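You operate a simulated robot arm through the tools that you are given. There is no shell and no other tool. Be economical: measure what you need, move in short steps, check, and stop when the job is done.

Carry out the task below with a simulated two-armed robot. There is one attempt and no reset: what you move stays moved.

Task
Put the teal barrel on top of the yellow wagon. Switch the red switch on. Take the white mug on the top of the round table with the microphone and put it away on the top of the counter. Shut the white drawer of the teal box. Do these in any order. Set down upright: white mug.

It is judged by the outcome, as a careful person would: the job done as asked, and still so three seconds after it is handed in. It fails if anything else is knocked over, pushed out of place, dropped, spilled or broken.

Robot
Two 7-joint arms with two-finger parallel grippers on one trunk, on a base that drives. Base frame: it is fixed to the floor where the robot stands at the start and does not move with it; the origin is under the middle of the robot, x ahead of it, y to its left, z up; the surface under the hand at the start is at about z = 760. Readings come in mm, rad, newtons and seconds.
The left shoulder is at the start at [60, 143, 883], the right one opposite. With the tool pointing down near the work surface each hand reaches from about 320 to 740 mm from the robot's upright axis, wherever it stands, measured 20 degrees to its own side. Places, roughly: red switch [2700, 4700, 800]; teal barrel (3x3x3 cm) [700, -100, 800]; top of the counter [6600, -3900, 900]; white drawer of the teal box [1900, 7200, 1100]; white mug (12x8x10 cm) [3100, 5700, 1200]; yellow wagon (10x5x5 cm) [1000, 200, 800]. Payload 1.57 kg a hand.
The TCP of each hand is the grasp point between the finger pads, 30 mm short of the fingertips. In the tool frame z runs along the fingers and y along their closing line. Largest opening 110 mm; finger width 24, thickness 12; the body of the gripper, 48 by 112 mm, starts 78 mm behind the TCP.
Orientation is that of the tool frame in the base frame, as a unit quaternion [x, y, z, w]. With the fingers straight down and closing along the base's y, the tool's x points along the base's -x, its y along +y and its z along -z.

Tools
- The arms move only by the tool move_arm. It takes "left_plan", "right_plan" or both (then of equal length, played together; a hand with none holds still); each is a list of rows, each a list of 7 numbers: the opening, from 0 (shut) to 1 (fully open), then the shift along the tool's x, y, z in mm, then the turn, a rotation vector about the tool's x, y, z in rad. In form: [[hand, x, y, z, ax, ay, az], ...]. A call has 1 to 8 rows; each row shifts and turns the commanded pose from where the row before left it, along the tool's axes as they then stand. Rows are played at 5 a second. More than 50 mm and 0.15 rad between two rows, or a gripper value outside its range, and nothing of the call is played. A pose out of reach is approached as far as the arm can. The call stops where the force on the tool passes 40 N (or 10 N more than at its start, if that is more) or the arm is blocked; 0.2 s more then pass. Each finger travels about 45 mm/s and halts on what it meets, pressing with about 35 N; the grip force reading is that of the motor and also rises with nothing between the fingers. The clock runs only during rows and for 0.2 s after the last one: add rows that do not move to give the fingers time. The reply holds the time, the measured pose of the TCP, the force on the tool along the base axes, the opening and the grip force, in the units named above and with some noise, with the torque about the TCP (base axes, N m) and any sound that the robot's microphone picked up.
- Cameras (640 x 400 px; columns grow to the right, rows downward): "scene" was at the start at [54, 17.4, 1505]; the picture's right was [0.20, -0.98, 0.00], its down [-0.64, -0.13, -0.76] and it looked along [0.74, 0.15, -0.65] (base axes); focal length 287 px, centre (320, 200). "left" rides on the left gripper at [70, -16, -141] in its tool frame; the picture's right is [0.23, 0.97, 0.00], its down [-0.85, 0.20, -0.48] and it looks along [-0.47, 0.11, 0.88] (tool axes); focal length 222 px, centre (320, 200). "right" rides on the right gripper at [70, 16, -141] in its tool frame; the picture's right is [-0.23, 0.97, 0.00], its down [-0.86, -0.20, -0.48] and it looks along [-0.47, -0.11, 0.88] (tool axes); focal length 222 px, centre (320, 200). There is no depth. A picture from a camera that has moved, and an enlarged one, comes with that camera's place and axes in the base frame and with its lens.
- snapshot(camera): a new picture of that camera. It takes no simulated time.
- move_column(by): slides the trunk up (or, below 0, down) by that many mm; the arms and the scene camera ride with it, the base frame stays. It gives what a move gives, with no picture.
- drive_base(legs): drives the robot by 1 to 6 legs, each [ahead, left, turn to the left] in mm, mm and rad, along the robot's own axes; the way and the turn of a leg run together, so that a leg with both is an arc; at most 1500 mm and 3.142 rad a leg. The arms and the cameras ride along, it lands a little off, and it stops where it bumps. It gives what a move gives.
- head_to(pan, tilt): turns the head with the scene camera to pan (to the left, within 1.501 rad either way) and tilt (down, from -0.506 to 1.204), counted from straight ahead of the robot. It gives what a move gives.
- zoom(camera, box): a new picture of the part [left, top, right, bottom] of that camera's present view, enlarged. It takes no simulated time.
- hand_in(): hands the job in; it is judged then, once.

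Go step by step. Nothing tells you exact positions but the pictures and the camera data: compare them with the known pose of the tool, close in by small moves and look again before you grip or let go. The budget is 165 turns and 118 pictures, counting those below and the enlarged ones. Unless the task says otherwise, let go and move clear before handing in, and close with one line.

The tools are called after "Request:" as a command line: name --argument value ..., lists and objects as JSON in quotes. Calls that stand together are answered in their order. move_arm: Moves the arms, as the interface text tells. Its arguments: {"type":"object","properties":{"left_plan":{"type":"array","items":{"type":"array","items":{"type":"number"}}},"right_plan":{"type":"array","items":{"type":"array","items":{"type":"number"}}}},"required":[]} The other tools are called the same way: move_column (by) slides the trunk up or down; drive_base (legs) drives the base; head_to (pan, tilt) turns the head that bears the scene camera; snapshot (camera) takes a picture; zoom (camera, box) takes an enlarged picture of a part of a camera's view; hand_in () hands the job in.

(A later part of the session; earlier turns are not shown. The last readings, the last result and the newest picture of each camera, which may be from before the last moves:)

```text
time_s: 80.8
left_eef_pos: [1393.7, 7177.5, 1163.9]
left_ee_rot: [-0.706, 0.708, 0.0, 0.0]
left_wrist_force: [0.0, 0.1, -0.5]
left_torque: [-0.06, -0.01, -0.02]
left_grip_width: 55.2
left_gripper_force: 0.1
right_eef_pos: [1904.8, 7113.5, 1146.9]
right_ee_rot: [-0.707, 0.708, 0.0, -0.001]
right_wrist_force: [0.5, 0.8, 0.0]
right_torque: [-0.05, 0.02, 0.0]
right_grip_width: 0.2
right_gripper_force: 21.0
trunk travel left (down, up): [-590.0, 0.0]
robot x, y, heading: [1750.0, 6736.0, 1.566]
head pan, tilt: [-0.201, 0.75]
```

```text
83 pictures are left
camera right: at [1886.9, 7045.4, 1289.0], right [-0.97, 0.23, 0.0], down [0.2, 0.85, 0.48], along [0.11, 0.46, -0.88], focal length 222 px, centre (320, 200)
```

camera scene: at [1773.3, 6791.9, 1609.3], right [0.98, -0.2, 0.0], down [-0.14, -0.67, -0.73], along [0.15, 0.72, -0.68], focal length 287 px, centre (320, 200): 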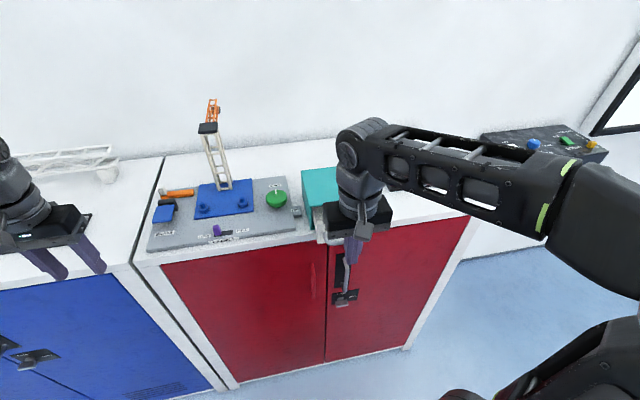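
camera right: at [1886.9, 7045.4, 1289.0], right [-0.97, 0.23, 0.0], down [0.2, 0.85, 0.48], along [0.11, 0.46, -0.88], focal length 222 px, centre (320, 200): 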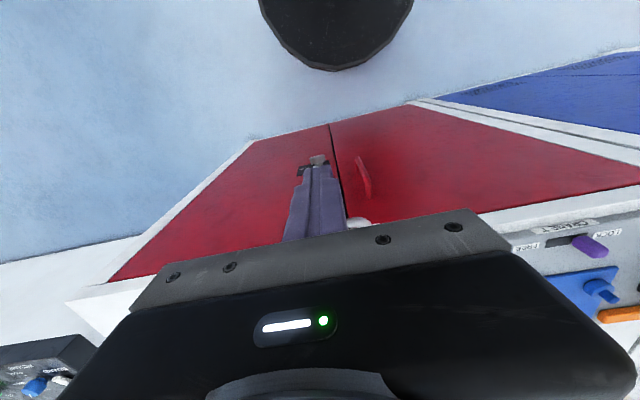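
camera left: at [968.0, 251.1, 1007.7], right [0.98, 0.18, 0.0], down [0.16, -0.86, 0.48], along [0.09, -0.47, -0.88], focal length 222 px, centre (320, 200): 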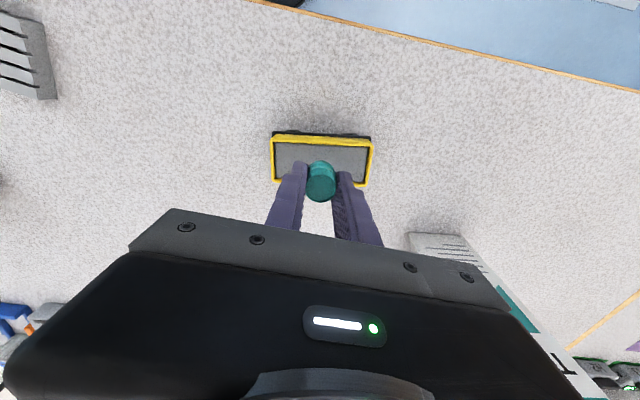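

Request:
zoom --camera "scene" --box '[270, 150, 410, 270]'

```text
3.33 times, centred on (340, 210) of scene
camera zoom: at [1773.3, 6791.9, 1609.3], right [0.98, -0.2, 0.0], down [-0.14, -0.67, -0.73], along [0.15, 0.72, -0.68], focal length 956 px, centre (253, 167)
```

zoom: 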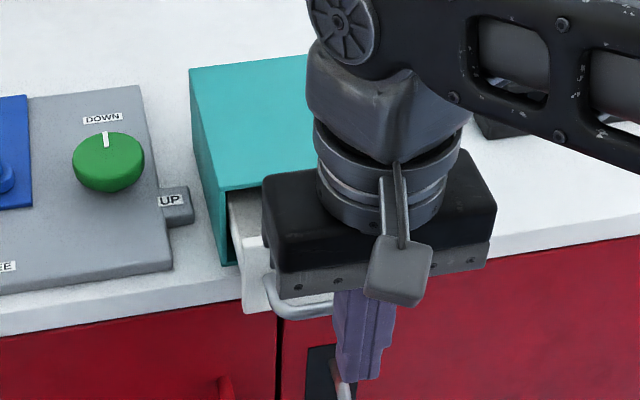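

Request:
move_arm --right_plan '[[0, 0, 0, 20, 0, 0, 0], [0, 0, 0, 20, 0, 0, 0], [0, -20, 0, 0, 0, 0, 0], [0, 0, 0, 0, 0, 0, 0]]'

Request:
zoom --camera "scene" --box '[270, 150, 410, 270]'

Request:
snapshot --camera "right"

```text
time_s: 81.8
left_eef_pos: [1394.0, 7176.0, 1164.6]
left_ee_rot: [-0.706, 0.708, 0.001, -0.001]
left_wrist_force: [0.6, -0.1, -0.6]
left_torque: [0.0, -0.01, 0.03]
left_grip_width: 54.8
left_gripper_force: 0.2
right_eef_pos: [1903.8, 7132.7, 1107.9]
right_ee_rot: [-0.706, 0.709, 0.0, 0.0]
right_wrist_force: [0.4, 0.0, 0.6]
right_torque: [0.01, 0.02, 0.03]
right_grip_width: 0.3
right_gripper_force: 21.1
trunk travel left (down, up): [-590.0, 0.0]
robot x, y, heading: [1756.9, 6736.9, 1.569]
head pan, tilt: [-0.201, 0.75]
```

```text
3.33 times, centred on (340, 210) of scene
camera zoom: at [1773.4, 6789.2, 1609.4], right [0.98, -0.2, 0.0], down [-0.14, -0.67, -0.73], along [0.15, 0.72, -0.68], focal length 956 px, centre (253, 167)
```

zoom: 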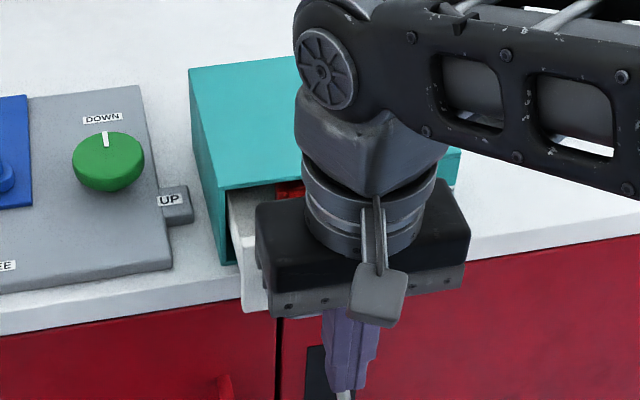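

```text
80 pictures are left
camera right: at [1887.7, 7063.5, 1249.3], right [-0.97, 0.23, 0.0], down [0.2, 0.85, 0.48], along [0.11, 0.47, -0.88], focal length 222 px, centre (320, 200)
```

right: 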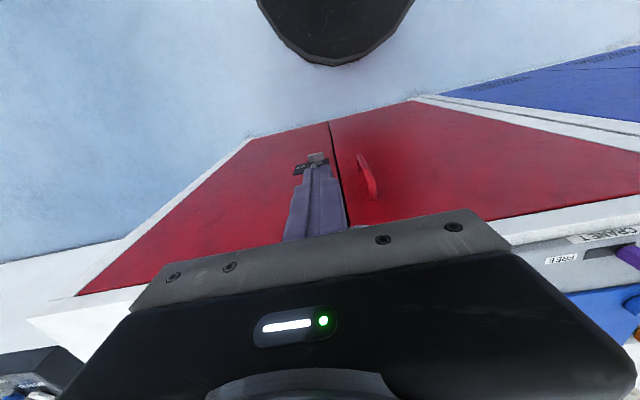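

Request:
move_arm --right_plan '[[0, -12, 0, 0, 0, 0, 0], [0, -12, 0, 0, 0, 0, 0], [0, -10, 0, 0, 0, 0, 0], [0, -8, 0, 0, 0, 0, 0], [0, 0, 0, 0, 0, 0, 0]]'

Request:
zoom --camera "scene" --box '[270, 150, 410, 270]'

```text
time_s: 83.0
left_eef_pos: [1394.4, 7176.1, 1163.1]
left_ee_rot: [-0.705, 0.709, 0.0, 0.0]
left_wrist_force: [-0.5, 0.9, -0.3]
left_torque: [-0.05, 0.01, 0.01]
left_grip_width: 54.8
left_gripper_force: 0.0
right_eef_pos: [1904.8, 7173.9, 1107.6]
right_ee_rot: [-0.706, 0.708, 0.0, 0.0]
right_wrist_force: [0.1, -1.1, -0.1]
right_torque: [-0.02, 0.01, -0.01]
right_grip_width: 0.0
right_gripper_force: 21.3
trunk travel left (down, up): [-590.0, 0.0]
robot x, y, heading: [1757.5, 6739.5, 1.569]
head pan, tilt: [-0.201, 0.75]
```

```text
3.33 times, centred on (340, 210) of scene
camera zoom: at [1773.3, 6789.8, 1609.4], right [0.98, -0.2, 0.0], down [-0.14, -0.67, -0.73], along [0.15, 0.72, -0.68], focal length 956 px, centre (253, 167)
```

zoom: 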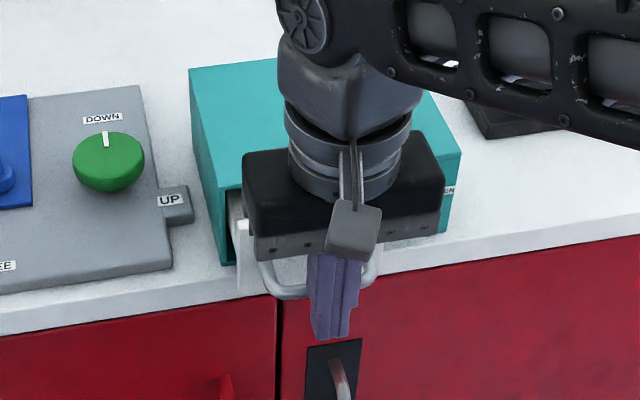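

Request:
move_arm --right_plan '[[0, -10, 0, 0, 0, 0, 0], [0, -10, 0, 0, 0, 0, 0], [0, -10, 0, 0, 0, 0, 0], [0, 0, 0, 0, 0, 0, 0]]'

Request:
zoom --camera "scene" --box '[270, 150, 410, 270]'

```text
time_s: 84.0
left_eef_pos: [1393.5, 7176.4, 1164.2]
left_ee_rot: [-0.706, 0.708, 0.0, 0.0]
left_wrist_force: [0.0, 0.2, 0.3]
left_torque: [-0.01, -0.03, 0.02]
left_grip_width: 54.9
left_gripper_force: 0.1
right_eef_pos: [1903.4, 7204.4, 1108.5]
right_ee_rot: [-0.706, 0.708, -0.001, -0.001]
right_wrist_force: [0.6, -5.2, -1.7]
right_torque: [-0.01, 0.06, 0.03]
right_grip_width: 0.0
right_gripper_force: 21.3
trunk travel left (down, up): [-590.0, 0.0]
robot x, y, heading: [1751.2, 6735.7, 1.572]
head pan, tilt: [-0.201, 0.75]
```

```text
3.33 times, centred on (340, 210) of scene
camera zoom: at [1773.2, 6789.1, 1609.4], right [0.98, -0.2, 0.0], down [-0.14, -0.67, -0.73], along [0.15, 0.72, -0.68], focal length 956 px, centre (253, 167)
```

zoom: 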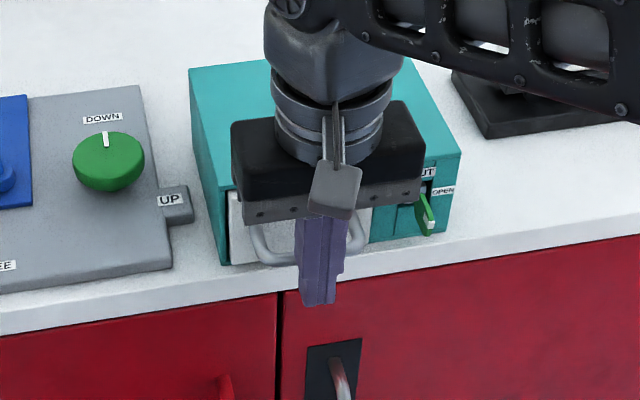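

Request:
move_arm --right_plan '[[0, -4, 0, 0, 0, 0, 0], [0, -3, 0, 0, 0, 0, 0], [0, -3, 0, 0, 0, 0, 0], [0, 0, 0, 0, 0, 0, 0]]'

Request:
zoom --camera "scene" --box '[270, 150, 410, 270]'

```text
time_s: 84.8
left_eef_pos: [1394.7, 7175.0, 1164.6]
left_ee_rot: [-0.706, 0.708, 0.001, 0.0]
left_wrist_force: [0.0, 1.0, 0.2]
left_torque: [-0.02, 0.0, 0.0]
left_grip_width: 55.1
left_gripper_force: 0.0
right_eef_pos: [1904.4, 7203.8, 1107.2]
right_ee_rot: [-0.707, 0.708, -0.008, -0.007]
right_wrist_force: [0.4, -18.8, 5.2]
right_torque: [-0.01, -0.22, 0.05]
right_grip_width: 0.0
right_gripper_force: 21.2
trunk travel left (down, up): [-590.0, 0.0]
robot x, y, heading: [1757.3, 6735.9, 1.569]
head pan, tilt: [-0.201, 0.75]
stopped in row 3 (right hand): the force on the tool passed its limit at 42 N (the readings are from after the stop); the commanded pose is now the measured one
```

```text
3.33 times, centred on (340, 210) of scene
camera zoom: at [1773.2, 6786.3, 1609.8], right [0.98, -0.2, 0.0], down [-0.14, -0.67, -0.73], along [0.15, 0.72, -0.68], focal length 956 px, centre (253, 167)
```

zoom: 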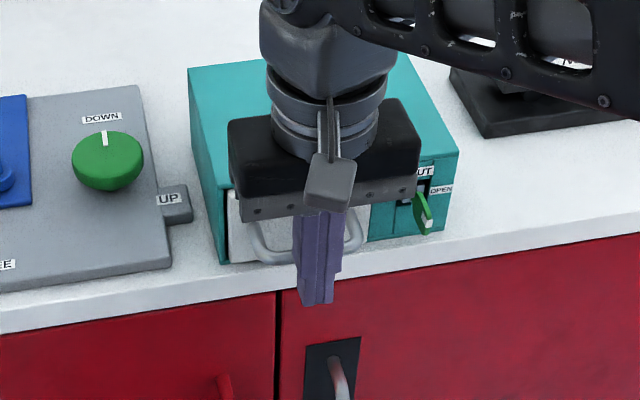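

Hard stop reached, so the drawer seems home. I'll retract the hand and look at the drawer.

Request:
move_arm --right_plan '[[0, 20, 0, 0, 0, 0, 0], [0, 45, 0, 0, 0, 0, 0], [0, 48, 0, 0, 0, 0, 0], [0, 30, -35, 0, 0, 0, 0]]'

Request:
zoom --camera "scene" --box '[270, 150, 410, 270]'

```text
time_s: 85.8
left_eef_pos: [1394.7, 7175.4, 1165.1]
left_ee_rot: [-0.706, 0.708, 0.002, 0.0]
left_wrist_force: [0.4, -0.9, 0.7]
left_torque: [0.03, 0.0, 0.0]
left_grip_width: 55.2
left_gripper_force: 0.0
right_eef_pos: [1938.3, 7064.8, 1109.1]
right_ee_rot: [-0.707, 0.707, -0.004, -0.006]
right_wrist_force: [-0.1, -0.7, 0.6]
right_torque: [0.05, 0.04, -0.01]
right_grip_width: 0.1
right_gripper_force: 21.0
trunk travel left (down, up): [-590.0, 0.0]
robot x, y, heading: [1760.1, 6736.1, 1.566]
head pan, tilt: [-0.201, 0.75]
```

```text
3.33 times, centred on (340, 210) of scene
camera zoom: at [1774.4, 6787.8, 1609.5], right [0.98, -0.2, 0.0], down [-0.14, -0.67, -0.73], along [0.15, 0.72, -0.68], focal length 956 px, centre (253, 167)
```

zoom: 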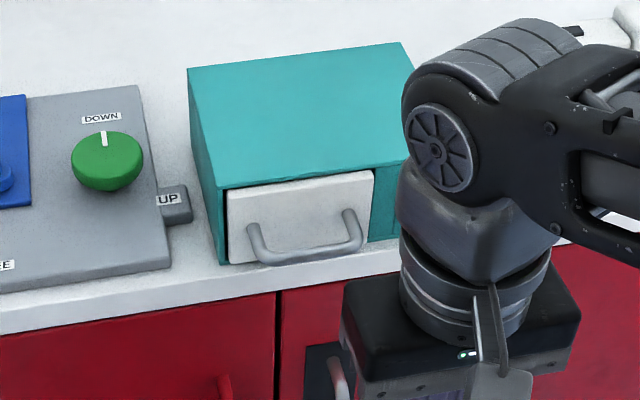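

Request:
zoom --camera "scene" --box '[308, 180, 364, 215]'

```text
11.43 times, centred on (336, 198) of scene
camera zoom: at [1774.4, 6787.8, 1609.5], right [0.98, -0.2, 0.0], down [-0.14, -0.67, -0.73], along [0.15, 0.72, -0.68], focal length 3278 px, centre (137, 229)
```

zoom: 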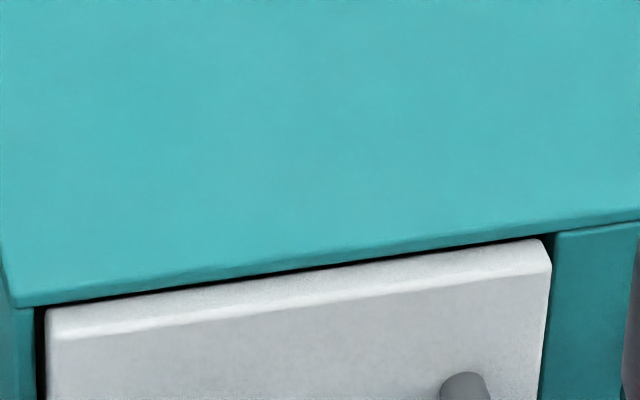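

Request:
drive_base --legs '[[-450, 0, 0], [0, 0, -1.0]]'

Request:
head_to --pan -0.75 --tilt 0.35

Request:
snapshot --camera "scene"

```text
time_s: 91.0
left_eef_pos: [1926.3, 6827.2, 1164.6]
left_ee_rot: [-0.281, 0.96, 0.0, 0.0]
left_wrist_force: [0.2, -0.6, 0.0]
left_torque: [0.05, -0.01, 0.03]
left_grip_width: 55.0
left_gripper_force: 0.2
right_eef_pos: [2128.6, 6311.5, 1109.3]
right_ee_rot: [-0.281, 0.96, -0.003, -0.008]
right_wrist_force: [-0.4, -0.3, 0.6]
right_torque: [-0.02, 0.01, 0.01]
right_grip_width: 0.0
right_gripper_force: 21.5
trunk travel left (down, up): [-590.0, 0.0]
robot x, y, heading: [1757.9, 6288.3, 0.571]
head pan, tilt: [-0.201, 0.75]
```

```text
time_s: 92.0
left_eef_pos: [1926.2, 6827.1, 1163.7]
left_ee_rot: [-0.282, 0.96, -0.001, 0.0]
left_wrist_force: [-0.1, 1.0, 0.6]
left_torque: [0.04, -0.04, -0.02]
left_grip_width: 54.7
left_gripper_force: 0.0
right_eef_pos: [2129.7, 6311.3, 1109.3]
right_ee_rot: [-0.282, 0.959, -0.003, -0.007]
right_wrist_force: [-0.1, 0.3, -0.2]
right_torque: [0.03, -0.02, -0.03]
right_grip_width: 0.1
right_gripper_force: 21.0
trunk travel left (down, up): [-590.0, 0.0]
robot x, y, heading: [1751.1, 6285.3, 0.571]
head pan, tilt: [-0.75, 0.351]
```

```text
74 pictures are left
camera scene: at [1820.9, 6253.4, 1645.0], right [-0.18, -0.98, 0.0], down [-0.34, 0.06, -0.94], along [0.92, -0.17, -0.34], focal length 287 px, centre (320, 200)
```

scene: 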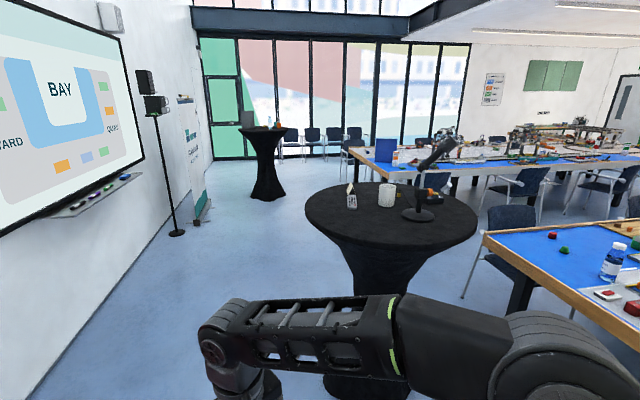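

Request:
zoom --camera "scene" --box '[310, 125, 480, 245]'

Request:
head_to --pan 0.75 --tilt 0.35

Request:
zoom --camera "scene" --box '[220, 140, 420, 265]'

```text
3.33 times, centred on (395, 185) of scene
camera zoom: at [1820.9, 6253.4, 1645.0], right [-0.18, -0.98, 0.0], down [-0.34, 0.06, -0.94], along [0.92, -0.17, -0.34], focal length 956 px, centre (70, 250)
```

zoom: 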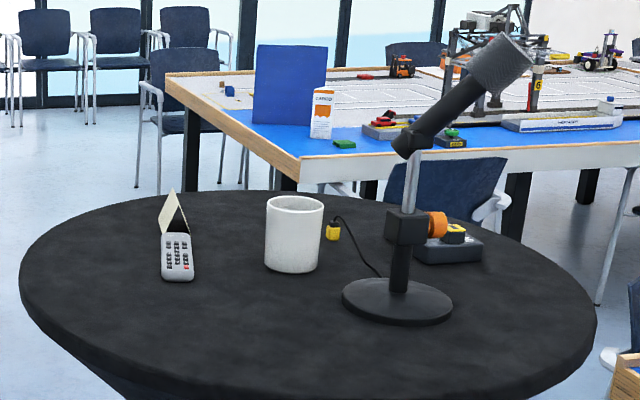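

```text
time_s: 93.6
left_eef_pos: [1926.9, 6825.9, 1163.7]
left_ee_rot: [-0.282, 0.96, 0.0, 0.0]
left_wrist_force: [0.2, 0.6, 0.0]
left_torque: [-0.03, -0.03, 0.0]
left_grip_width: 55.0
left_gripper_force: 0.1
right_eef_pos: [2128.0, 6311.7, 1108.6]
right_ee_rot: [-0.282, 0.959, -0.004, -0.007]
right_wrist_force: [-0.9, -0.4, 0.0]
right_torque: [0.0, 0.0, 0.01]
right_grip_width: 0.0
right_gripper_force: 20.8
trunk travel left (down, up): [-590.0, 0.0]
robot x, y, heading: [1753.7, 6285.6, 0.571]
head pan, tilt: [0.75, 0.351]
```

```text
3.20 times, centred on (320, 202) of scene
camera zoom: at [1752.4, 6360.2, 1645.1], right [0.97, -0.25, 0.0], down [-0.09, -0.33, -0.94], along [0.23, 0.91, -0.34], focal length 918 px, centre (320, 192)
```

zoom: 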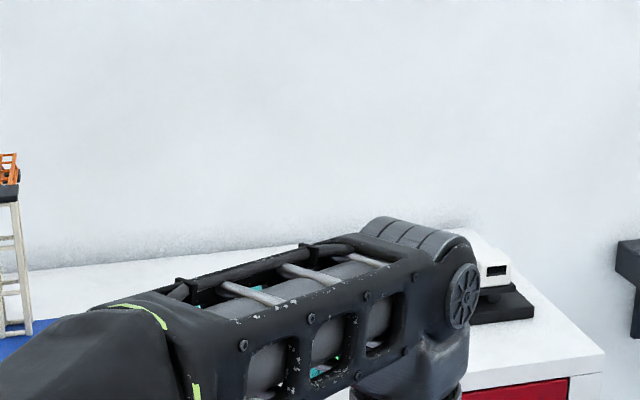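

Request:
move_arm --left_plan '[[1, -10, -42, 0, 0, -0.1428, 0], [1, -10, -42, 0, 0, -0.1428, 0], [1, -10, -42, 0, 0, -0.1428, 0], [1, -10, -42, 0, 0, -0.1428, 0], [1, 0, -42, 10, 0, -0.1428, 0], [1, 0, -42, 10, 0, -0.1428, 0], [1, 0, -42, 10, 0, -0.1428, 0], [1, 0, -42, 10, 0, -0.1428, 0]]' --right_plan '[[0, 0, -45, 0, 0, 0, 0], [0, 0, -45, 0, 0, 0, 0], [0, 0, -45, 0, 0, 0, 0], [0, 0, -45, 0, 0, 0, 0], [0, 0, -45, 0, 0, 0, 0], [0, 0, -45, 0, 0, 0, 0], [0, 0, 0, 0, 0, 0, 0], [0, 0, 0, 0, 0, 0, 0]]'

Request:
move_arm --left_plan '[[1, 0, 0, 10, 0, -0.1428, 0], [1, 0, 0, 10, 0, -0.1428, 0], [1, 0, 0, 10, 0, -0.1428, 0], [1, 0, 0, 0, 0, 0, 0]]'

```text
time_s: 95.4
left_eef_pos: [2166.2, 6578.9, 1142.8]
left_ee_rot: [-0.236, 0.808, 0.152, 0.518]
left_wrist_force: [0.0, -0.9, 0.1]
left_torque: [0.05, 0.0, 0.03]
left_grip_width: 110.1
left_gripper_force: 0.1
right_eef_pos: [2275.8, 6083.1, 1109.5]
right_ee_rot: [-0.281, 0.96, -0.003, -0.008]
right_wrist_force: [0.8, 0.7, 0.0]
right_torque: [0.03, 0.05, -0.05]
right_grip_width: 0.1
right_gripper_force: 21.4
trunk travel left (down, up): [-590.0, 0.0]
robot x, y, heading: [1751.9, 6284.9, 0.567]
head pan, tilt: [0.75, 0.351]
```

```text
time_s: 96.4
left_eef_pos: [2186.9, 6596.0, 1136.5]
left_ee_rot: [-0.199, 0.678, 0.198, 0.68]
left_wrist_force: [0.1, -0.9, 0.1]
left_torque: [-0.03, 0.04, 0.0]
left_grip_width: 110.0
left_gripper_force: 0.1
right_eef_pos: [2273.4, 6084.1, 1111.6]
right_ee_rot: [-0.282, 0.959, -0.003, -0.007]
right_wrist_force: [-0.9, 0.6, 0.2]
right_torque: [-0.03, -0.02, 0.01]
right_grip_width: 0.0
right_gripper_force: 21.6
trunk travel left (down, up): [-590.0, 0.0]
robot x, y, heading: [1752.2, 6282.3, 0.572]
head pan, tilt: [0.75, 0.351]
```

Request:
move_arm --left_plan '[[1, -30, 0, -30, 0, 0, 0], [1, -40, 0, -30, 0, 0, 0], [1, 0, -15, 0, 0, 0, 0]]'

Request:
drive_base --legs '[[0, 0, -1.0], [300, 0, 0]]'

Request:
head_to --pan 0.0 --tilt 0.45

Request:
snapshot --camera "scene"

```text
time_s: 97.2
left_eef_pos: [2150.7, 6550.3, 1207.1]
left_ee_rot: [-0.198, 0.679, 0.199, 0.678]
left_wrist_force: [0.4, 1.0, 0.0]
left_torque: [0.02, -0.04, 0.04]
left_grip_width: 109.8
left_gripper_force: 0.0
left hand out of reach, approached as far as the arm can: row 2
right_eef_pos: [2275.2, 6082.5, 1109.5]
right_ee_rot: [-0.282, 0.959, -0.003, -0.008]
right_wrist_force: [0.3, 0.0, -0.8]
right_torque: [0.0, -0.02, 0.0]
right_grip_width: 0.0
right_gripper_force: 21.5
trunk travel left (down, up): [-590.0, 0.0]
robot x, y, heading: [1754.4, 6291.4, 0.575]
head pan, tilt: [0.75, 0.351]
```

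```text
time_s: 101.8
left_eef_pos: [2456.3, 5964.9, 1207.2]
left_ee_rot: [0.154, 0.691, -0.154, 0.69]
left_wrist_force: [-0.2, 0.1, -0.5]
left_torque: [-0.01, -0.01, 0.0]
left_grip_width: 110.1
left_gripper_force: 0.1
right_eef_pos: [2127.0, 5610.8, 1109.6]
right_ee_rot: [0.217, 0.976, 0.0, -0.008]
right_wrist_force: [0.2, 0.2, 0.7]
right_torque: [0.0, 0.0, -0.01]
right_grip_width: 0.0
right_gripper_force: 20.9
trunk travel left (down, up): [-590.0, 0.0]
robot x, y, heading: [2020.2, 6163.9, -0.439]
head pan, tilt: [0.75, 0.351]
```

```text
time_s: 102.9
left_eef_pos: [2456.5, 5965.1, 1207.6]
left_ee_rot: [0.153, 0.69, -0.152, 0.691]
left_wrist_force: [0.9, -0.5, 0.3]
left_torque: [-0.01, 0.02, -0.02]
left_grip_width: 110.0
left_gripper_force: 0.0
right_eef_pos: [2126.6, 5613.4, 1110.7]
right_ee_rot: [0.218, 0.976, 0.001, -0.008]
right_wrist_force: [0.8, 1.2, -0.2]
right_torque: [0.05, 0.01, 0.03]
right_grip_width: 0.3
right_gripper_force: 21.1
trunk travel left (down, up): [-590.0, 0.0]
robot x, y, heading: [2022.1, 6161.3, -0.437]
head pan, tilt: [0.0, 0.45]
```

```text
71 pictures are left
camera scene: at [2077.3, 6134.6, 1635.9], right [-0.42, -0.91, 0.0], down [-0.39, 0.18, -0.9], along [0.82, -0.38, -0.44], focal length 287 px, centre (320, 200)
```

scene: 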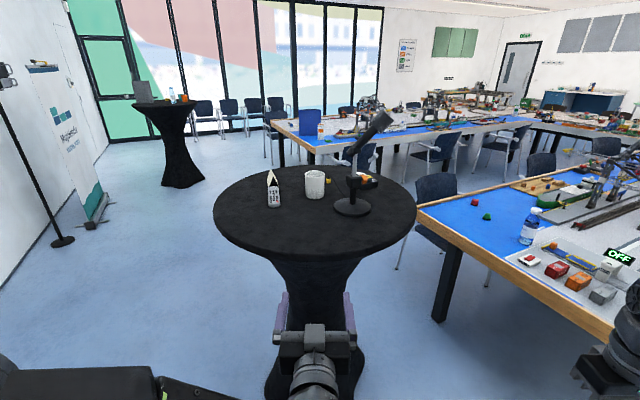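

Request:
drive_base --legs '[[390, 0, 0]]'

Request:
head_to --pan 0.0 --tilt 0.65

Request:
snapshot --camera "scene"

Request:
snapshot --camera "left"

```text
time_s: 105.3
left_eef_pos: [2808.3, 5801.7, 1206.9]
left_ee_rot: [0.152, 0.69, -0.153, 0.69]
left_wrist_force: [-0.1, -0.1, -0.4]
left_torque: [-0.04, 0.0, -0.01]
left_grip_width: 109.9
left_gripper_force: 0.1
right_eef_pos: [2479.4, 5445.8, 1110.1]
right_ee_rot: [0.216, 0.976, 0.001, -0.008]
right_wrist_force: [0.4, 0.3, 0.1]
right_torque: [-0.01, 0.01, 0.01]
right_grip_width: 0.1
right_gripper_force: 20.9
trunk travel left (down, up): [-590.0, 0.0]
robot x, y, heading: [2376.4, 5993.4, -0.434]
head pan, tilt: [0.0, 0.45]
```

```text
time_s: 106.0
left_eef_pos: [2809.0, 5801.7, 1208.0]
left_ee_rot: [0.153, 0.69, -0.153, 0.69]
left_wrist_force: [-0.2, 0.0, 0.1]
left_torque: [0.01, 0.0, 0.01]
left_grip_width: 110.2
left_gripper_force: 0.1
right_eef_pos: [2479.7, 5445.8, 1109.5]
right_ee_rot: [0.217, 0.976, 0.001, -0.008]
right_wrist_force: [0.7, 0.3, 0.0]
right_torque: [-0.02, 0.0, 0.02]
right_grip_width: 0.1
right_gripper_force: 21.7
trunk travel left (down, up): [-590.0, 0.0]
robot x, y, heading: [2369.5, 5995.5, -0.431]
head pan, tilt: [0.0, 0.649]
```

```text
70 pictures are left
camera scene: at [2424.9, 5972.0, 1618.1], right [-0.42, -0.91, 0.0], down [-0.55, 0.26, -0.8], along [0.72, -0.34, -0.6], focal length 287 px, centre (320, 200)
```

scene: 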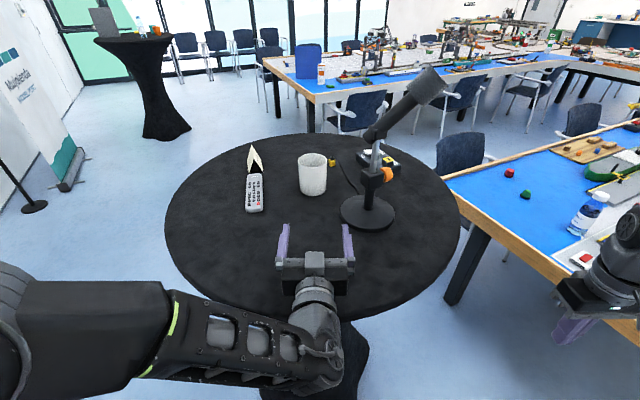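

```text
69 pictures are left
camera left: at [2675.2, 5846.2, 1137.7], right [0.41, 0.88, -0.23], down [-0.35, 0.38, 0.85], along [0.84, -0.27, 0.47], focal length 222 px, centre (320, 200)
```

left: 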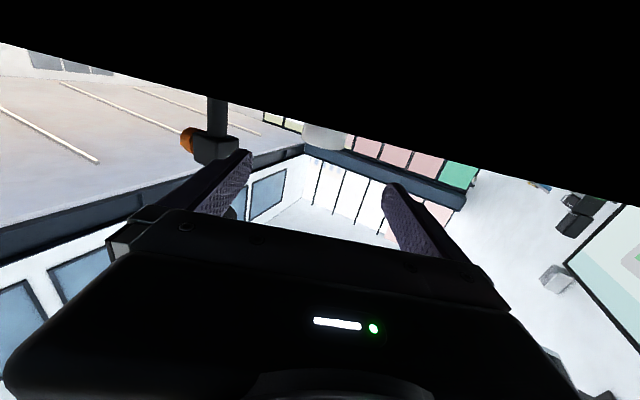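

Request:
move_arm --left_plan '[[1, -8, 0, 0, 0, 0.131, 0], [1, -8, 0, 0, 0, 0.131, 0], [1, -8, 0, 0, 0, 0.131, 0], [1, 0, 0, 0, 0, 0.131, 0], [1, 0, 0, 0, 0, 0.131, 0], [1, 0, 0, 0, 0, 0.131, 0], [1, 0, 0, 0, 0, 0, 0]]'

Request:
snapshot --camera "left"

```text
time_s: 107.6
left_eef_pos: [2810.7, 5799.8, 1232.4]
left_ee_rot: [0.2, 0.902, -0.083, 0.373]
left_wrist_force: [-0.8, -0.3, -1.3]
left_torque: [-0.03, 0.01, -0.01]
left_grip_width: 110.0
left_gripper_force: 0.1
right_eef_pos: [2479.3, 5447.1, 1110.8]
right_ee_rot: [0.217, 0.976, 0.001, -0.007]
right_wrist_force: [0.8, -0.3, 0.2]
right_torque: [-0.01, -0.01, -0.02]
right_grip_width: 0.0
right_gripper_force: 21.0
trunk travel left (down, up): [-590.0, 0.0]
robot x, y, heading: [2374.2, 5999.0, -0.436]
head pan, tilt: [0.0, 0.649]
```

```text
68 pictures are left
camera left: at [2670.5, 5848.2, 1282.3], right [0.27, 0.95, -0.16], down [0.33, 0.07, 0.94], along [0.91, -0.3, -0.29], focal length 222 px, centre (320, 200)
```

left: 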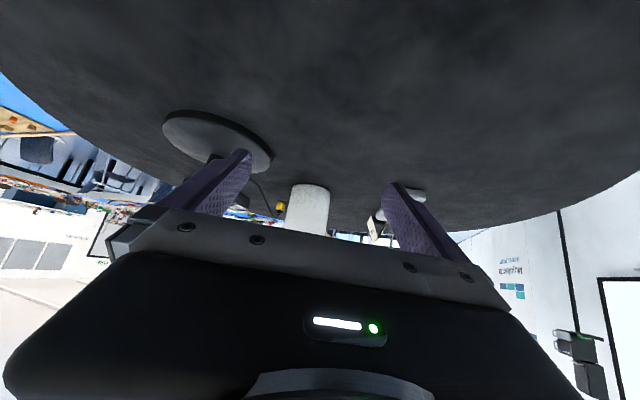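

Request:
move_arm --left_plan '[[1, 16, 4, 16, 0, 0, 0], [1, 16, 5, 16, 0, 0, 0], [1, -28.3, 0, 28.3, 0, 0, 0], [1, -28.3, 0, 28.3, 0, 0, 0], [1, -28.3, 0, 28.3, 0, 0, 0], [1, -28.3, 0, 28.3, 0, 0, 0], [1, 0, 0, 0, 0, 0, 0]]'

Request:
snapshot --camera "left"

Request:
zoom --camera "scene" --box '[220, 110, 420, 260]'

```text
time_s: 109.2
left_eef_pos: [2961.4, 5743.2, 1187.1]
left_ee_rot: [0.2, 0.902, -0.084, 0.374]
left_wrist_force: [0.2, 1.2, -0.4]
left_torque: [0.02, 0.05, 0.03]
left_grip_width: 109.9
left_gripper_force: 0.1
right_eef_pos: [2480.3, 5448.0, 1110.2]
right_ee_rot: [0.217, 0.976, 0.001, -0.008]
right_wrist_force: [0.9, -0.2, -0.4]
right_torque: [-0.01, 0.0, 0.02]
right_grip_width: 0.0
right_gripper_force: 21.7
trunk travel left (down, up): [-590.0, 0.0]
robot x, y, heading: [2371.1, 5993.1, -0.439]
head pan, tilt: [0.0, 0.649]
```

```text
67 pictures are left
camera left: at [2820.6, 5790.6, 1237.6], right [0.27, 0.95, -0.16], down [0.33, 0.07, 0.94], along [0.91, -0.3, -0.29], focal length 222 px, centre (320, 200)
```

left: 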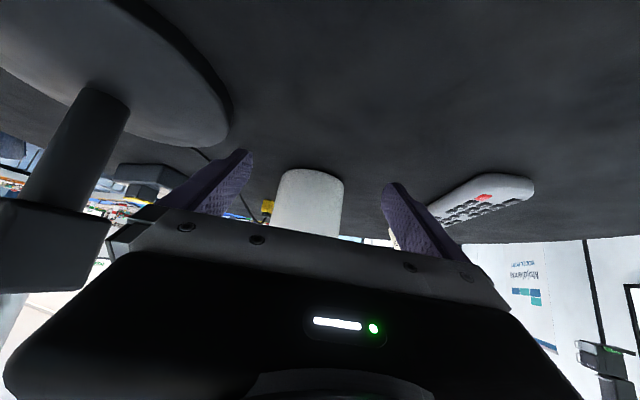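

```text
2.67 times, centred on (320, 185) of scene
camera zoom: at [2424.3, 5972.4, 1618.0], right [-0.42, -0.91, 0.0], down [-0.55, 0.26, -0.8], along [0.72, -0.34, -0.6], focal length 765 px, centre (320, 240)
```

zoom: 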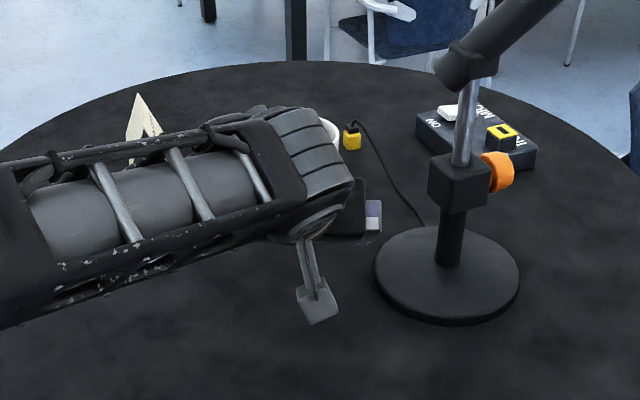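

Request:
move_arm --left_plan '[[1, -5.7, -3.5, -5.7, 0, 0, 0], [1, -21.2, 0, 21.2, 0, 0, 0], [1, -21.2, 0, 21.2, 0, 0, 0], [1, 0, 0, 0, 0, 0, 0]]'

Request:
snapshot --camera "left"

```text
time_s: 110.2
left_eef_pos: [3015.1, 5713.7, 1192.1]
left_ee_rot: [0.201, 0.902, -0.083, 0.374]
left_wrist_force: [-0.2, 0.6, 0.6]
left_torque: [0.01, 0.01, 0.01]
left_grip_width: 109.9
left_gripper_force: 0.1
right_eef_pos: [2480.0, 5448.7, 1109.8]
right_ee_rot: [0.217, 0.976, 0.0, -0.008]
right_wrist_force: [-0.3, -0.4, -0.5]
right_torque: [0.01, -0.03, 0.0]
right_grip_width: 0.0
right_gripper_force: 21.1
trunk travel left (down, up): [-590.0, 0.0]
robot x, y, heading: [2374.7, 5999.0, -0.435]
head pan, tilt: [0.0, 0.649]
```

```text
65 pictures are left
camera left: at [2874.5, 5761.4, 1243.3], right [0.27, 0.95, -0.16], down [0.33, 0.07, 0.94], along [0.91, -0.3, -0.29], focal length 222 px, centre (320, 200)
```

left: 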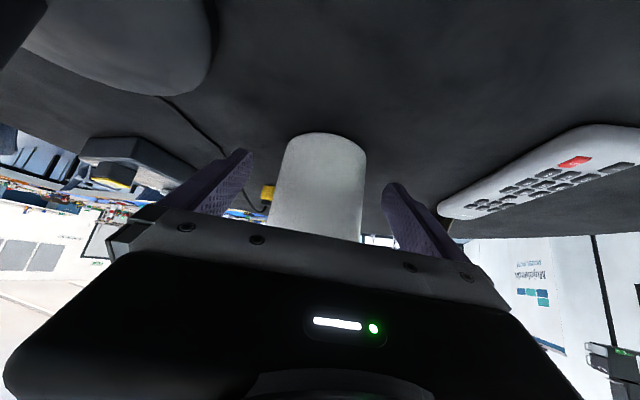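

Request:
move_arm --left_plan '[[1, -13.5, 1, 13.5, 0, 0, 0], [1, -13.5, 1, 13.5, 0, 0, 0], [1, 0, 0, 0, 0, 0, 0]]'

Request:
snapshot --camera "left"

Request:
zoom --camera "scene" --box '[220, 110, 420, 260]'

```text
time_s: 111.0
left_eef_pos: [3048.9, 5698.0, 1192.9]
left_ee_rot: [0.2, 0.902, -0.083, 0.373]
left_wrist_force: [0.4, 0.2, -0.1]
left_torque: [-0.01, -0.01, 0.0]
left_grip_width: 110.1
left_gripper_force: 0.1
right_eef_pos: [2480.4, 5447.3, 1108.9]
right_ee_rot: [0.217, 0.976, 0.001, -0.008]
right_wrist_force: [0.5, 0.2, -0.6]
right_torque: [0.02, -0.03, -0.01]
right_grip_width: 0.0
right_gripper_force: 21.2
trunk travel left (down, up): [-590.0, 0.0]
robot x, y, heading: [2370.2, 5998.3, -0.436]
head pan, tilt: [0.0, 0.649]
```

```text
64 pictures are left
camera left: at [2908.7, 5745.9, 1243.9], right [0.27, 0.95, -0.16], down [0.33, 0.07, 0.94], along [0.91, -0.3, -0.29], focal length 222 px, centre (320, 200)
```

left: 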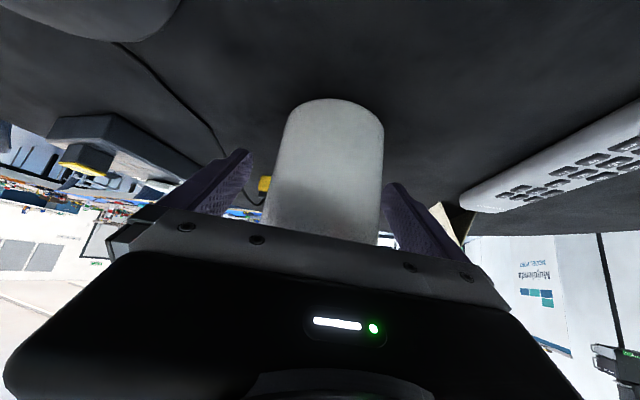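

```text
2.67 times, centred on (320, 185) of scene
camera zoom: at [2424.7, 5972.2, 1618.0], right [-0.42, -0.91, 0.0], down [-0.55, 0.26, -0.8], along [0.72, -0.34, -0.6], focal length 765 px, centre (320, 240)
```

zoom: 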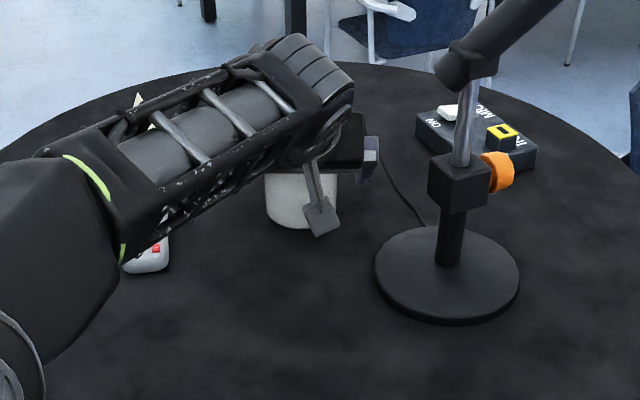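

Request:
move_arm --left_plan '[[1, 0, 2, 0, 0, 0, 0], [0.6, 0, 0, 0, 0, 0, 0], [0.6, 0, 0, 0, 0, 0, 0], [0.6, 0, 0, 0, 0, 0, 0], [0.6, 0, 0, 0, 0, 0, 0]]'

Request:
snapshot --camera "left"

```text
time_s: 112.2
left_eef_pos: [3050.7, 5701.4, 1194.5]
left_ee_rot: [0.2, 0.902, -0.083, 0.373]
left_wrist_force: [-0.3, 1.4, 0.8]
left_torque: [-0.07, -0.04, 0.02]
left_grip_width: 77.7
left_gripper_force: 32.5
right_eef_pos: [2480.3, 5447.5, 1110.8]
right_ee_rot: [0.216, 0.976, 0.001, -0.008]
right_wrist_force: [-0.7, 0.4, -0.2]
right_torque: [0.0, 0.0, 0.03]
right_grip_width: 0.1
right_gripper_force: 21.2
trunk travel left (down, up): [-590.0, 0.0]
robot x, y, heading: [2370.6, 5996.2, -0.432]
head pan, tilt: [0.0, 0.649]
```

```text
62 pictures are left
camera left: at [2909.9, 5748.1, 1244.3], right [0.27, 0.95, -0.16], down [0.33, 0.07, 0.94], along [0.91, -0.3, -0.29], focal length 222 px, centre (320, 200)
```

left: 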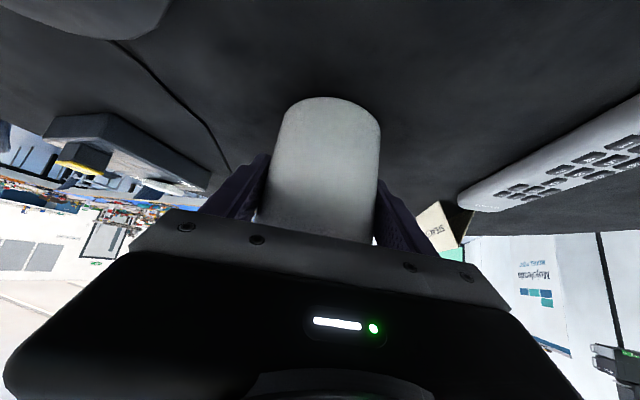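

Request:
move_arm --left_plan '[[0.6, -10, 0, -10, 0, 0, 0], [0.6, -14, 0, -14, 0, 0, 0], [0.6, -14, 0, -14, 0, 0, 0], [0.6, 0, 0, 0, 0, 0, 0]]'

Request:
snapshot --camera "left"

```text
time_s: 113.2
left_eef_pos: [3049.1, 5699.3, 1247.3]
left_ee_rot: [0.2, 0.902, -0.082, 0.373]
left_wrist_force: [1.0, -0.3, -4.2]
left_torque: [-0.01, 0.06, 0.04]
left_grip_width: 77.3
left_gripper_force: 34.8
right_eef_pos: [2479.8, 5447.8, 1110.3]
right_ee_rot: [0.217, 0.976, 0.001, -0.008]
right_wrist_force: [-0.4, 0.2, 0.0]
right_torque: [-0.01, 0.02, 0.0]
right_grip_width: 0.0
right_gripper_force: 21.4
trunk travel left (down, up): [-590.0, 0.0]
robot x, y, heading: [2373.6, 5994.8, -0.436]
head pan, tilt: [0.0, 0.649]
```

```text
61 pictures are left
camera left: at [2909.7, 5747.5, 1297.2], right [0.27, 0.95, -0.16], down [0.33, 0.07, 0.94], along [0.91, -0.3, -0.29], focal length 222 px, centre (320, 200)
```

left: 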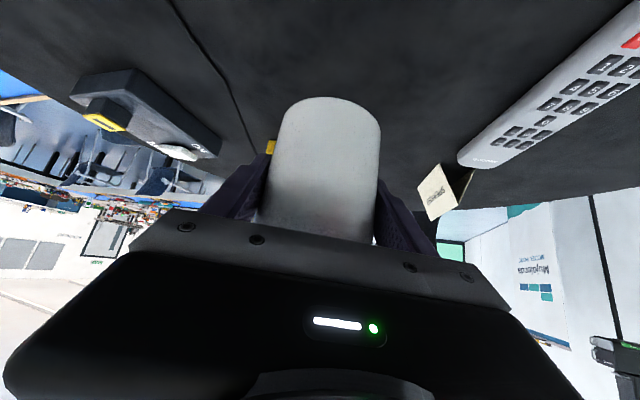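

Request:
drive_base --legs '[[-500, 0, 0]]'

Request:
move_arm --left_plan '[[0.6, 26.5, 0, -26.5, 0, 0, 0], [0.6, 26.5, 0, -26.5, 0, 0, 0], [0.6, 26.5, 0, -26.5, 0, 0, 0], [0.6, 26.5, 0, -26.5, 0, 0, 0], [0.6, 0, 0, 0, 0, 0, 0]]'

Request:
head_to --pan -0.5 --tilt 0.5

Request:
snapshot --camera "scene"

```text
time_s: 116.2
left_eef_pos: [2590.2, 5911.0, 1246.5]
left_ee_rot: [0.202, 0.901, -0.083, 0.374]
left_wrist_force: [0.0, 0.1, -4.6]
left_torque: [0.01, 0.01, 0.02]
left_grip_width: 77.3
left_gripper_force: 34.6
right_eef_pos: [2019.2, 5660.7, 1109.1]
right_ee_rot: [0.219, 0.976, 0.0, -0.008]
right_wrist_force: [0.2, 0.0, 0.4]
right_torque: [0.05, -0.02, 0.01]
right_grip_width: 0.1
right_gripper_force: 21.4
trunk travel left (down, up): [-590.0, 0.0]
robot x, y, heading: [1916.4, 6211.6, -0.441]
head pan, tilt: [0.0, 0.649]
```

```text
time_s: 117.4
left_eef_pos: [2457.1, 5975.4, 1246.3]
left_ee_rot: [0.202, 0.902, -0.082, 0.373]
left_wrist_force: [-0.6, -0.3, -4.8]
left_torque: [0.03, 0.03, 0.0]
left_grip_width: 77.7
left_gripper_force: 35.3
right_eef_pos: [2020.0, 5660.8, 1109.5]
right_ee_rot: [0.219, 0.976, 0.001, -0.008]
right_wrist_force: [-0.3, -0.1, 0.4]
right_torque: [0.03, 0.01, -0.01]
right_grip_width: 0.0
right_gripper_force: 21.6
trunk travel left (down, up): [-590.0, 0.0]
robot x, y, heading: [1915.8, 6209.9, -0.441]
head pan, tilt: [0.0, 0.649]
```

```text
time_s: 118.3
left_eef_pos: [2455.4, 5976.2, 1246.7]
left_ee_rot: [0.203, 0.901, -0.084, 0.373]
left_wrist_force: [-0.3, 0.3, -4.4]
left_torque: [-0.01, -0.01, -0.01]
left_grip_width: 77.1
left_gripper_force: 35.1
right_eef_pos: [2019.5, 5661.7, 1108.9]
right_ee_rot: [0.219, 0.976, 0.001, -0.008]
right_wrist_force: [0.6, 0.4, -0.1]
right_torque: [-0.01, 0.01, 0.02]
right_grip_width: 0.2
right_gripper_force: 21.1
trunk travel left (down, up): [-590.0, 0.0]
robot x, y, heading: [1914.1, 6208.3, -0.439]
head pan, tilt: [-0.499, 0.499]
```

```text
60 pictures are left
camera scene: at [1943.1, 6150.0, 1631.3], right [-0.81, -0.59, 0.0], down [-0.28, 0.39, -0.88], along [0.52, -0.71, -0.48], focal length 287 px, centre (320, 200)
```

scene: 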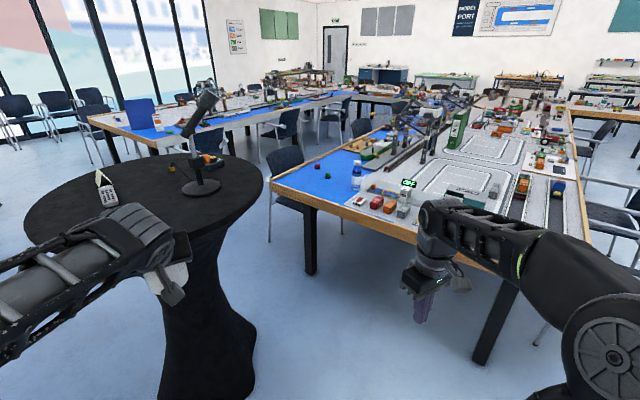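

Request:
zoom --camera "scene" --box '[330, 160, 430, 240]'

```text
5.00 times, centred on (380, 200) of scene
camera zoom: at [1943.1, 6150.0, 1631.3], right [-0.81, -0.59, 0.0], down [-0.28, 0.39, -0.88], along [0.52, -0.71, -0.48], focal length 1434 px, centre (20, 200)
```

zoom: 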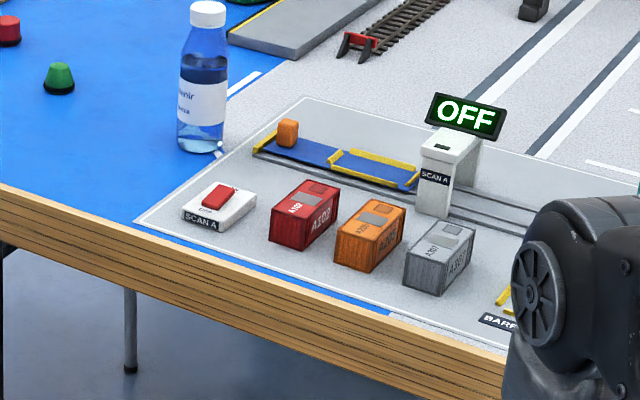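

Request:
move_arm --left_plan '[[0.6, 11, 40, -11, 0, 0, 0], [0.6, 11, 40, -11, 0, 0, 0], [0.6, 11, 40, -11, 0, 0, 0], [0.6, 11, 40, -11, 0, 0, 0], [0.6, 11, 40, -11, 0, 0, 0], [0.6, 11, 30, -11, 0, 0, 0], [0.6, 0, 0, 0, 0, 0, 0]]'

Request:
drive_base --legs '[[0, 0, -0.36], [670, -601, 0], [205, 180, 0]]'

Request:
move_column --by -108

Request:
head_to --pan 0.0 --tilt 0.85

Request:
snapshot --camera "scene"

```text
time_s: 119.9
left_eef_pos: [2468.5, 6221.8, 1248.5]
left_ee_rot: [0.203, 0.901, -0.084, 0.373]
left_wrist_force: [-0.4, -0.1, -4.8]
left_torque: [0.04, 0.04, 0.01]
left_grip_width: 77.6
left_gripper_force: 34.6
right_eef_pos: [2019.6, 5661.7, 1108.8]
right_ee_rot: [0.219, 0.976, 0.0, -0.008]
right_wrist_force: [0.0, 0.8, 0.1]
right_torque: [0.0, -0.01, 0.02]
right_grip_width: 0.0
right_gripper_force: 21.0
trunk travel left (down, up): [-590.0, 0.0]
robot x, y, heading: [1912.9, 6207.8, -0.446]
head pan, tilt: [-0.499, 0.499]
```

```text
time_s: 127.3
left_eef_pos: [2715.1, 5068.2, 1248.7]
left_ee_rot: [0.377, 0.844, -0.156, 0.348]
left_wrist_force: [0.3, 0.3, -4.7]
left_torque: [0.0, 0.06, -0.02]
left_grip_width: 77.2
left_gripper_force: 34.8
right_eef_pos: [2082.7, 4725.1, 1109.3]
right_ee_rot: [0.407, 0.913, 0.002, -0.007]
right_wrist_force: [-0.2, 0.0, -0.6]
right_torque: [-0.03, 0.05, -0.03]
right_grip_width: 0.0
right_gripper_force: 21.3
trunk travel left (down, up): [-590.0, 0.0]
robot x, y, heading: [2197.3, 5270.8, -0.839]
head pan, tilt: [-0.499, 0.499]
```

```text
time_s: 128.7
left_eef_pos: [2713.6, 5068.5, 1139.9]
left_ee_rot: [0.376, 0.844, -0.155, 0.349]
left_wrist_force: [-0.7, -0.1, -4.5]
left_torque: [0.0, 0.01, 0.0]
left_grip_width: 77.2
left_gripper_force: 35.2
right_eef_pos: [2081.3, 4724.8, 1001.9]
right_ee_rot: [0.407, 0.913, 0.002, -0.007]
right_wrist_force: [0.4, -0.8, -1.1]
right_torque: [-0.02, -0.03, 0.01]
right_grip_width: 0.3
right_gripper_force: 20.7
trunk travel left (down, up): [-482.0, 108.0]
robot x, y, heading: [2199.9, 5269.8, -0.839]
head pan, tilt: [-0.499, 0.499]
```

```text
time_s: 129.7
left_eef_pos: [2714.2, 5068.3, 1140.2]
left_ee_rot: [0.377, 0.844, -0.156, 0.349]
left_wrist_force: [0.4, 0.6, -3.3]
left_torque: [0.04, 0.03, -0.02]
left_grip_width: 77.2
left_gripper_force: 35.9
right_eef_pos: [2081.8, 4724.5, 1002.9]
right_ee_rot: [0.408, 0.913, 0.003, -0.007]
right_wrist_force: [0.6, -1.0, 0.4]
right_torque: [0.03, -0.02, 0.01]
right_grip_width: 0.0
right_gripper_force: 20.8
trunk travel left (down, up): [-482.0, 108.0]
robot x, y, heading: [2198.8, 5272.8, -0.842]
head pan, tilt: [0.0, 0.85]
```

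```text
58 pictures are left
camera scene: at [2231.6, 5235.9, 1493.4], right [-0.75, -0.67, 0.0], down [-0.5, 0.56, -0.66], along [0.44, -0.49, -0.75], focal length 287 px, centre (320, 200)
```

scene: 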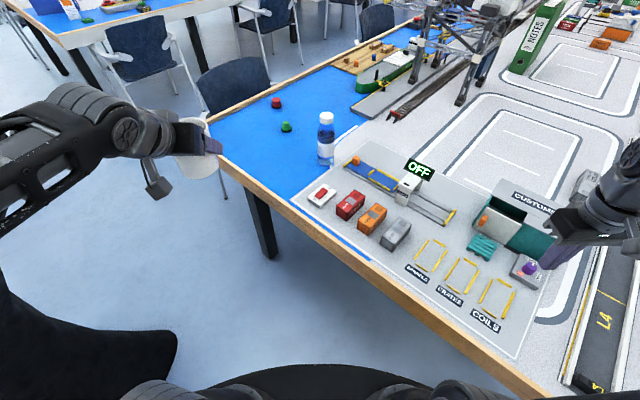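

Request:
drive_base --legs '[[70, 0, 0]]'

Request:
move_arm --right_plan '[[0, -20, 42, 0, 0, 0, 0], [0, -20, 42, 0, 0, 0, 0], [0, -20, 42, 0, 0, 0, 0], [0, -20, 42, 0, 0, 0, 0], [0, -20, 42, 0, 0, 0, 0], [0, -20, 42, 0, 0, 0, 0], [0, -20, 42, 0, 0, 0, 0], [0, -20, 42, 0, 0, 0, 0]]'

Request:
snapshot --camera "right"

Request:
snapshot --camera "scene"

```text
time_s: 130.7
left_eef_pos: [2761.9, 5015.6, 1138.6]
left_ee_rot: [0.377, 0.844, -0.156, 0.347]
left_wrist_force: [0.1, -1.4, -5.2]
left_torque: [0.03, 0.02, 0.01]
left_grip_width: 77.1
left_gripper_force: 34.7
right_eef_pos: [2130.6, 4671.3, 1001.5]
right_ee_rot: [0.407, 0.913, 0.004, -0.008]
right_wrist_force: [-0.4, -0.7, 0.0]
right_torque: [0.02, -0.01, -0.01]
right_grip_width: 0.0
right_gripper_force: 21.4
trunk travel left (down, up): [-482.0, 108.0]
robot x, y, heading: [2244.4, 5222.2, -0.833]
head pan, tilt: [0.0, 0.85]
```

```text
time_s: 132.5
left_eef_pos: [2762.1, 5016.7, 1139.2]
left_ee_rot: [0.377, 0.844, -0.155, 0.348]
left_wrist_force: [0.7, -0.9, -4.5]
left_torque: [0.02, 0.05, 0.01]
left_grip_width: 77.1
left_gripper_force: 34.8
right_eef_pos: [2487.1, 4778.0, 998.7]
right_ee_rot: [0.408, 0.913, 0.003, -0.008]
right_wrist_force: [0.6, -0.8, -0.6]
right_torque: [-0.01, 0.04, 0.01]
right_grip_width: 0.0
right_gripper_force: 21.5
trunk travel left (down, up): [-482.0, 108.0]
robot x, y, heading: [2246.1, 5220.0, -0.838]
head pan, tilt: [0.0, 0.85]
```

```text
57 pictures are left
camera right: at [2454.6, 4839.9, 1141.1], right [0.88, 0.48, -0.01], down [0.43, -0.77, 0.46], along [0.22, -0.41, -0.89], focal length 222 px, centre (320, 200)
```

right: 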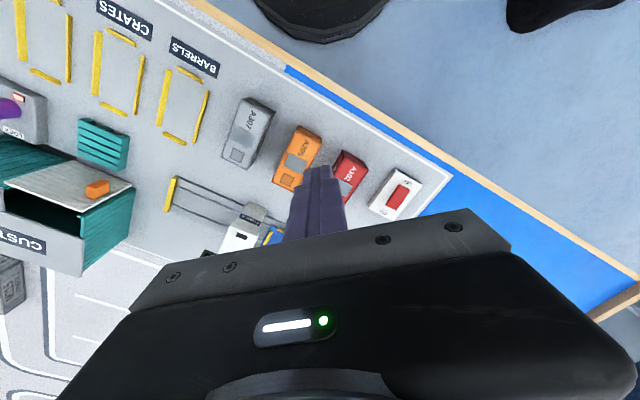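

```text
56 pictures are left
camera scene: at [2279.6, 5183.9, 1493.3], right [-0.74, -0.67, 0.0], down [-0.5, 0.56, -0.66], along [0.44, -0.49, -0.75], focal length 287 px, centre (320, 200)
```

scene: 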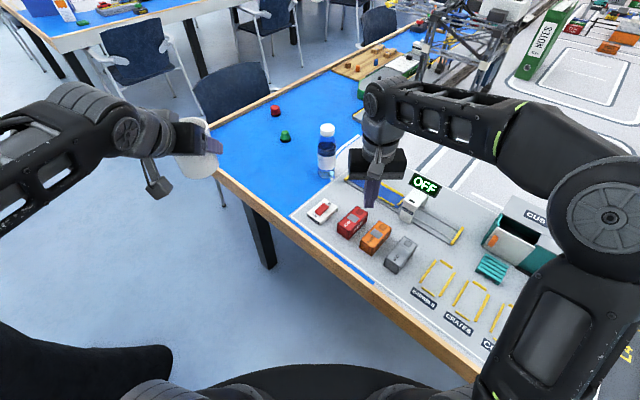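

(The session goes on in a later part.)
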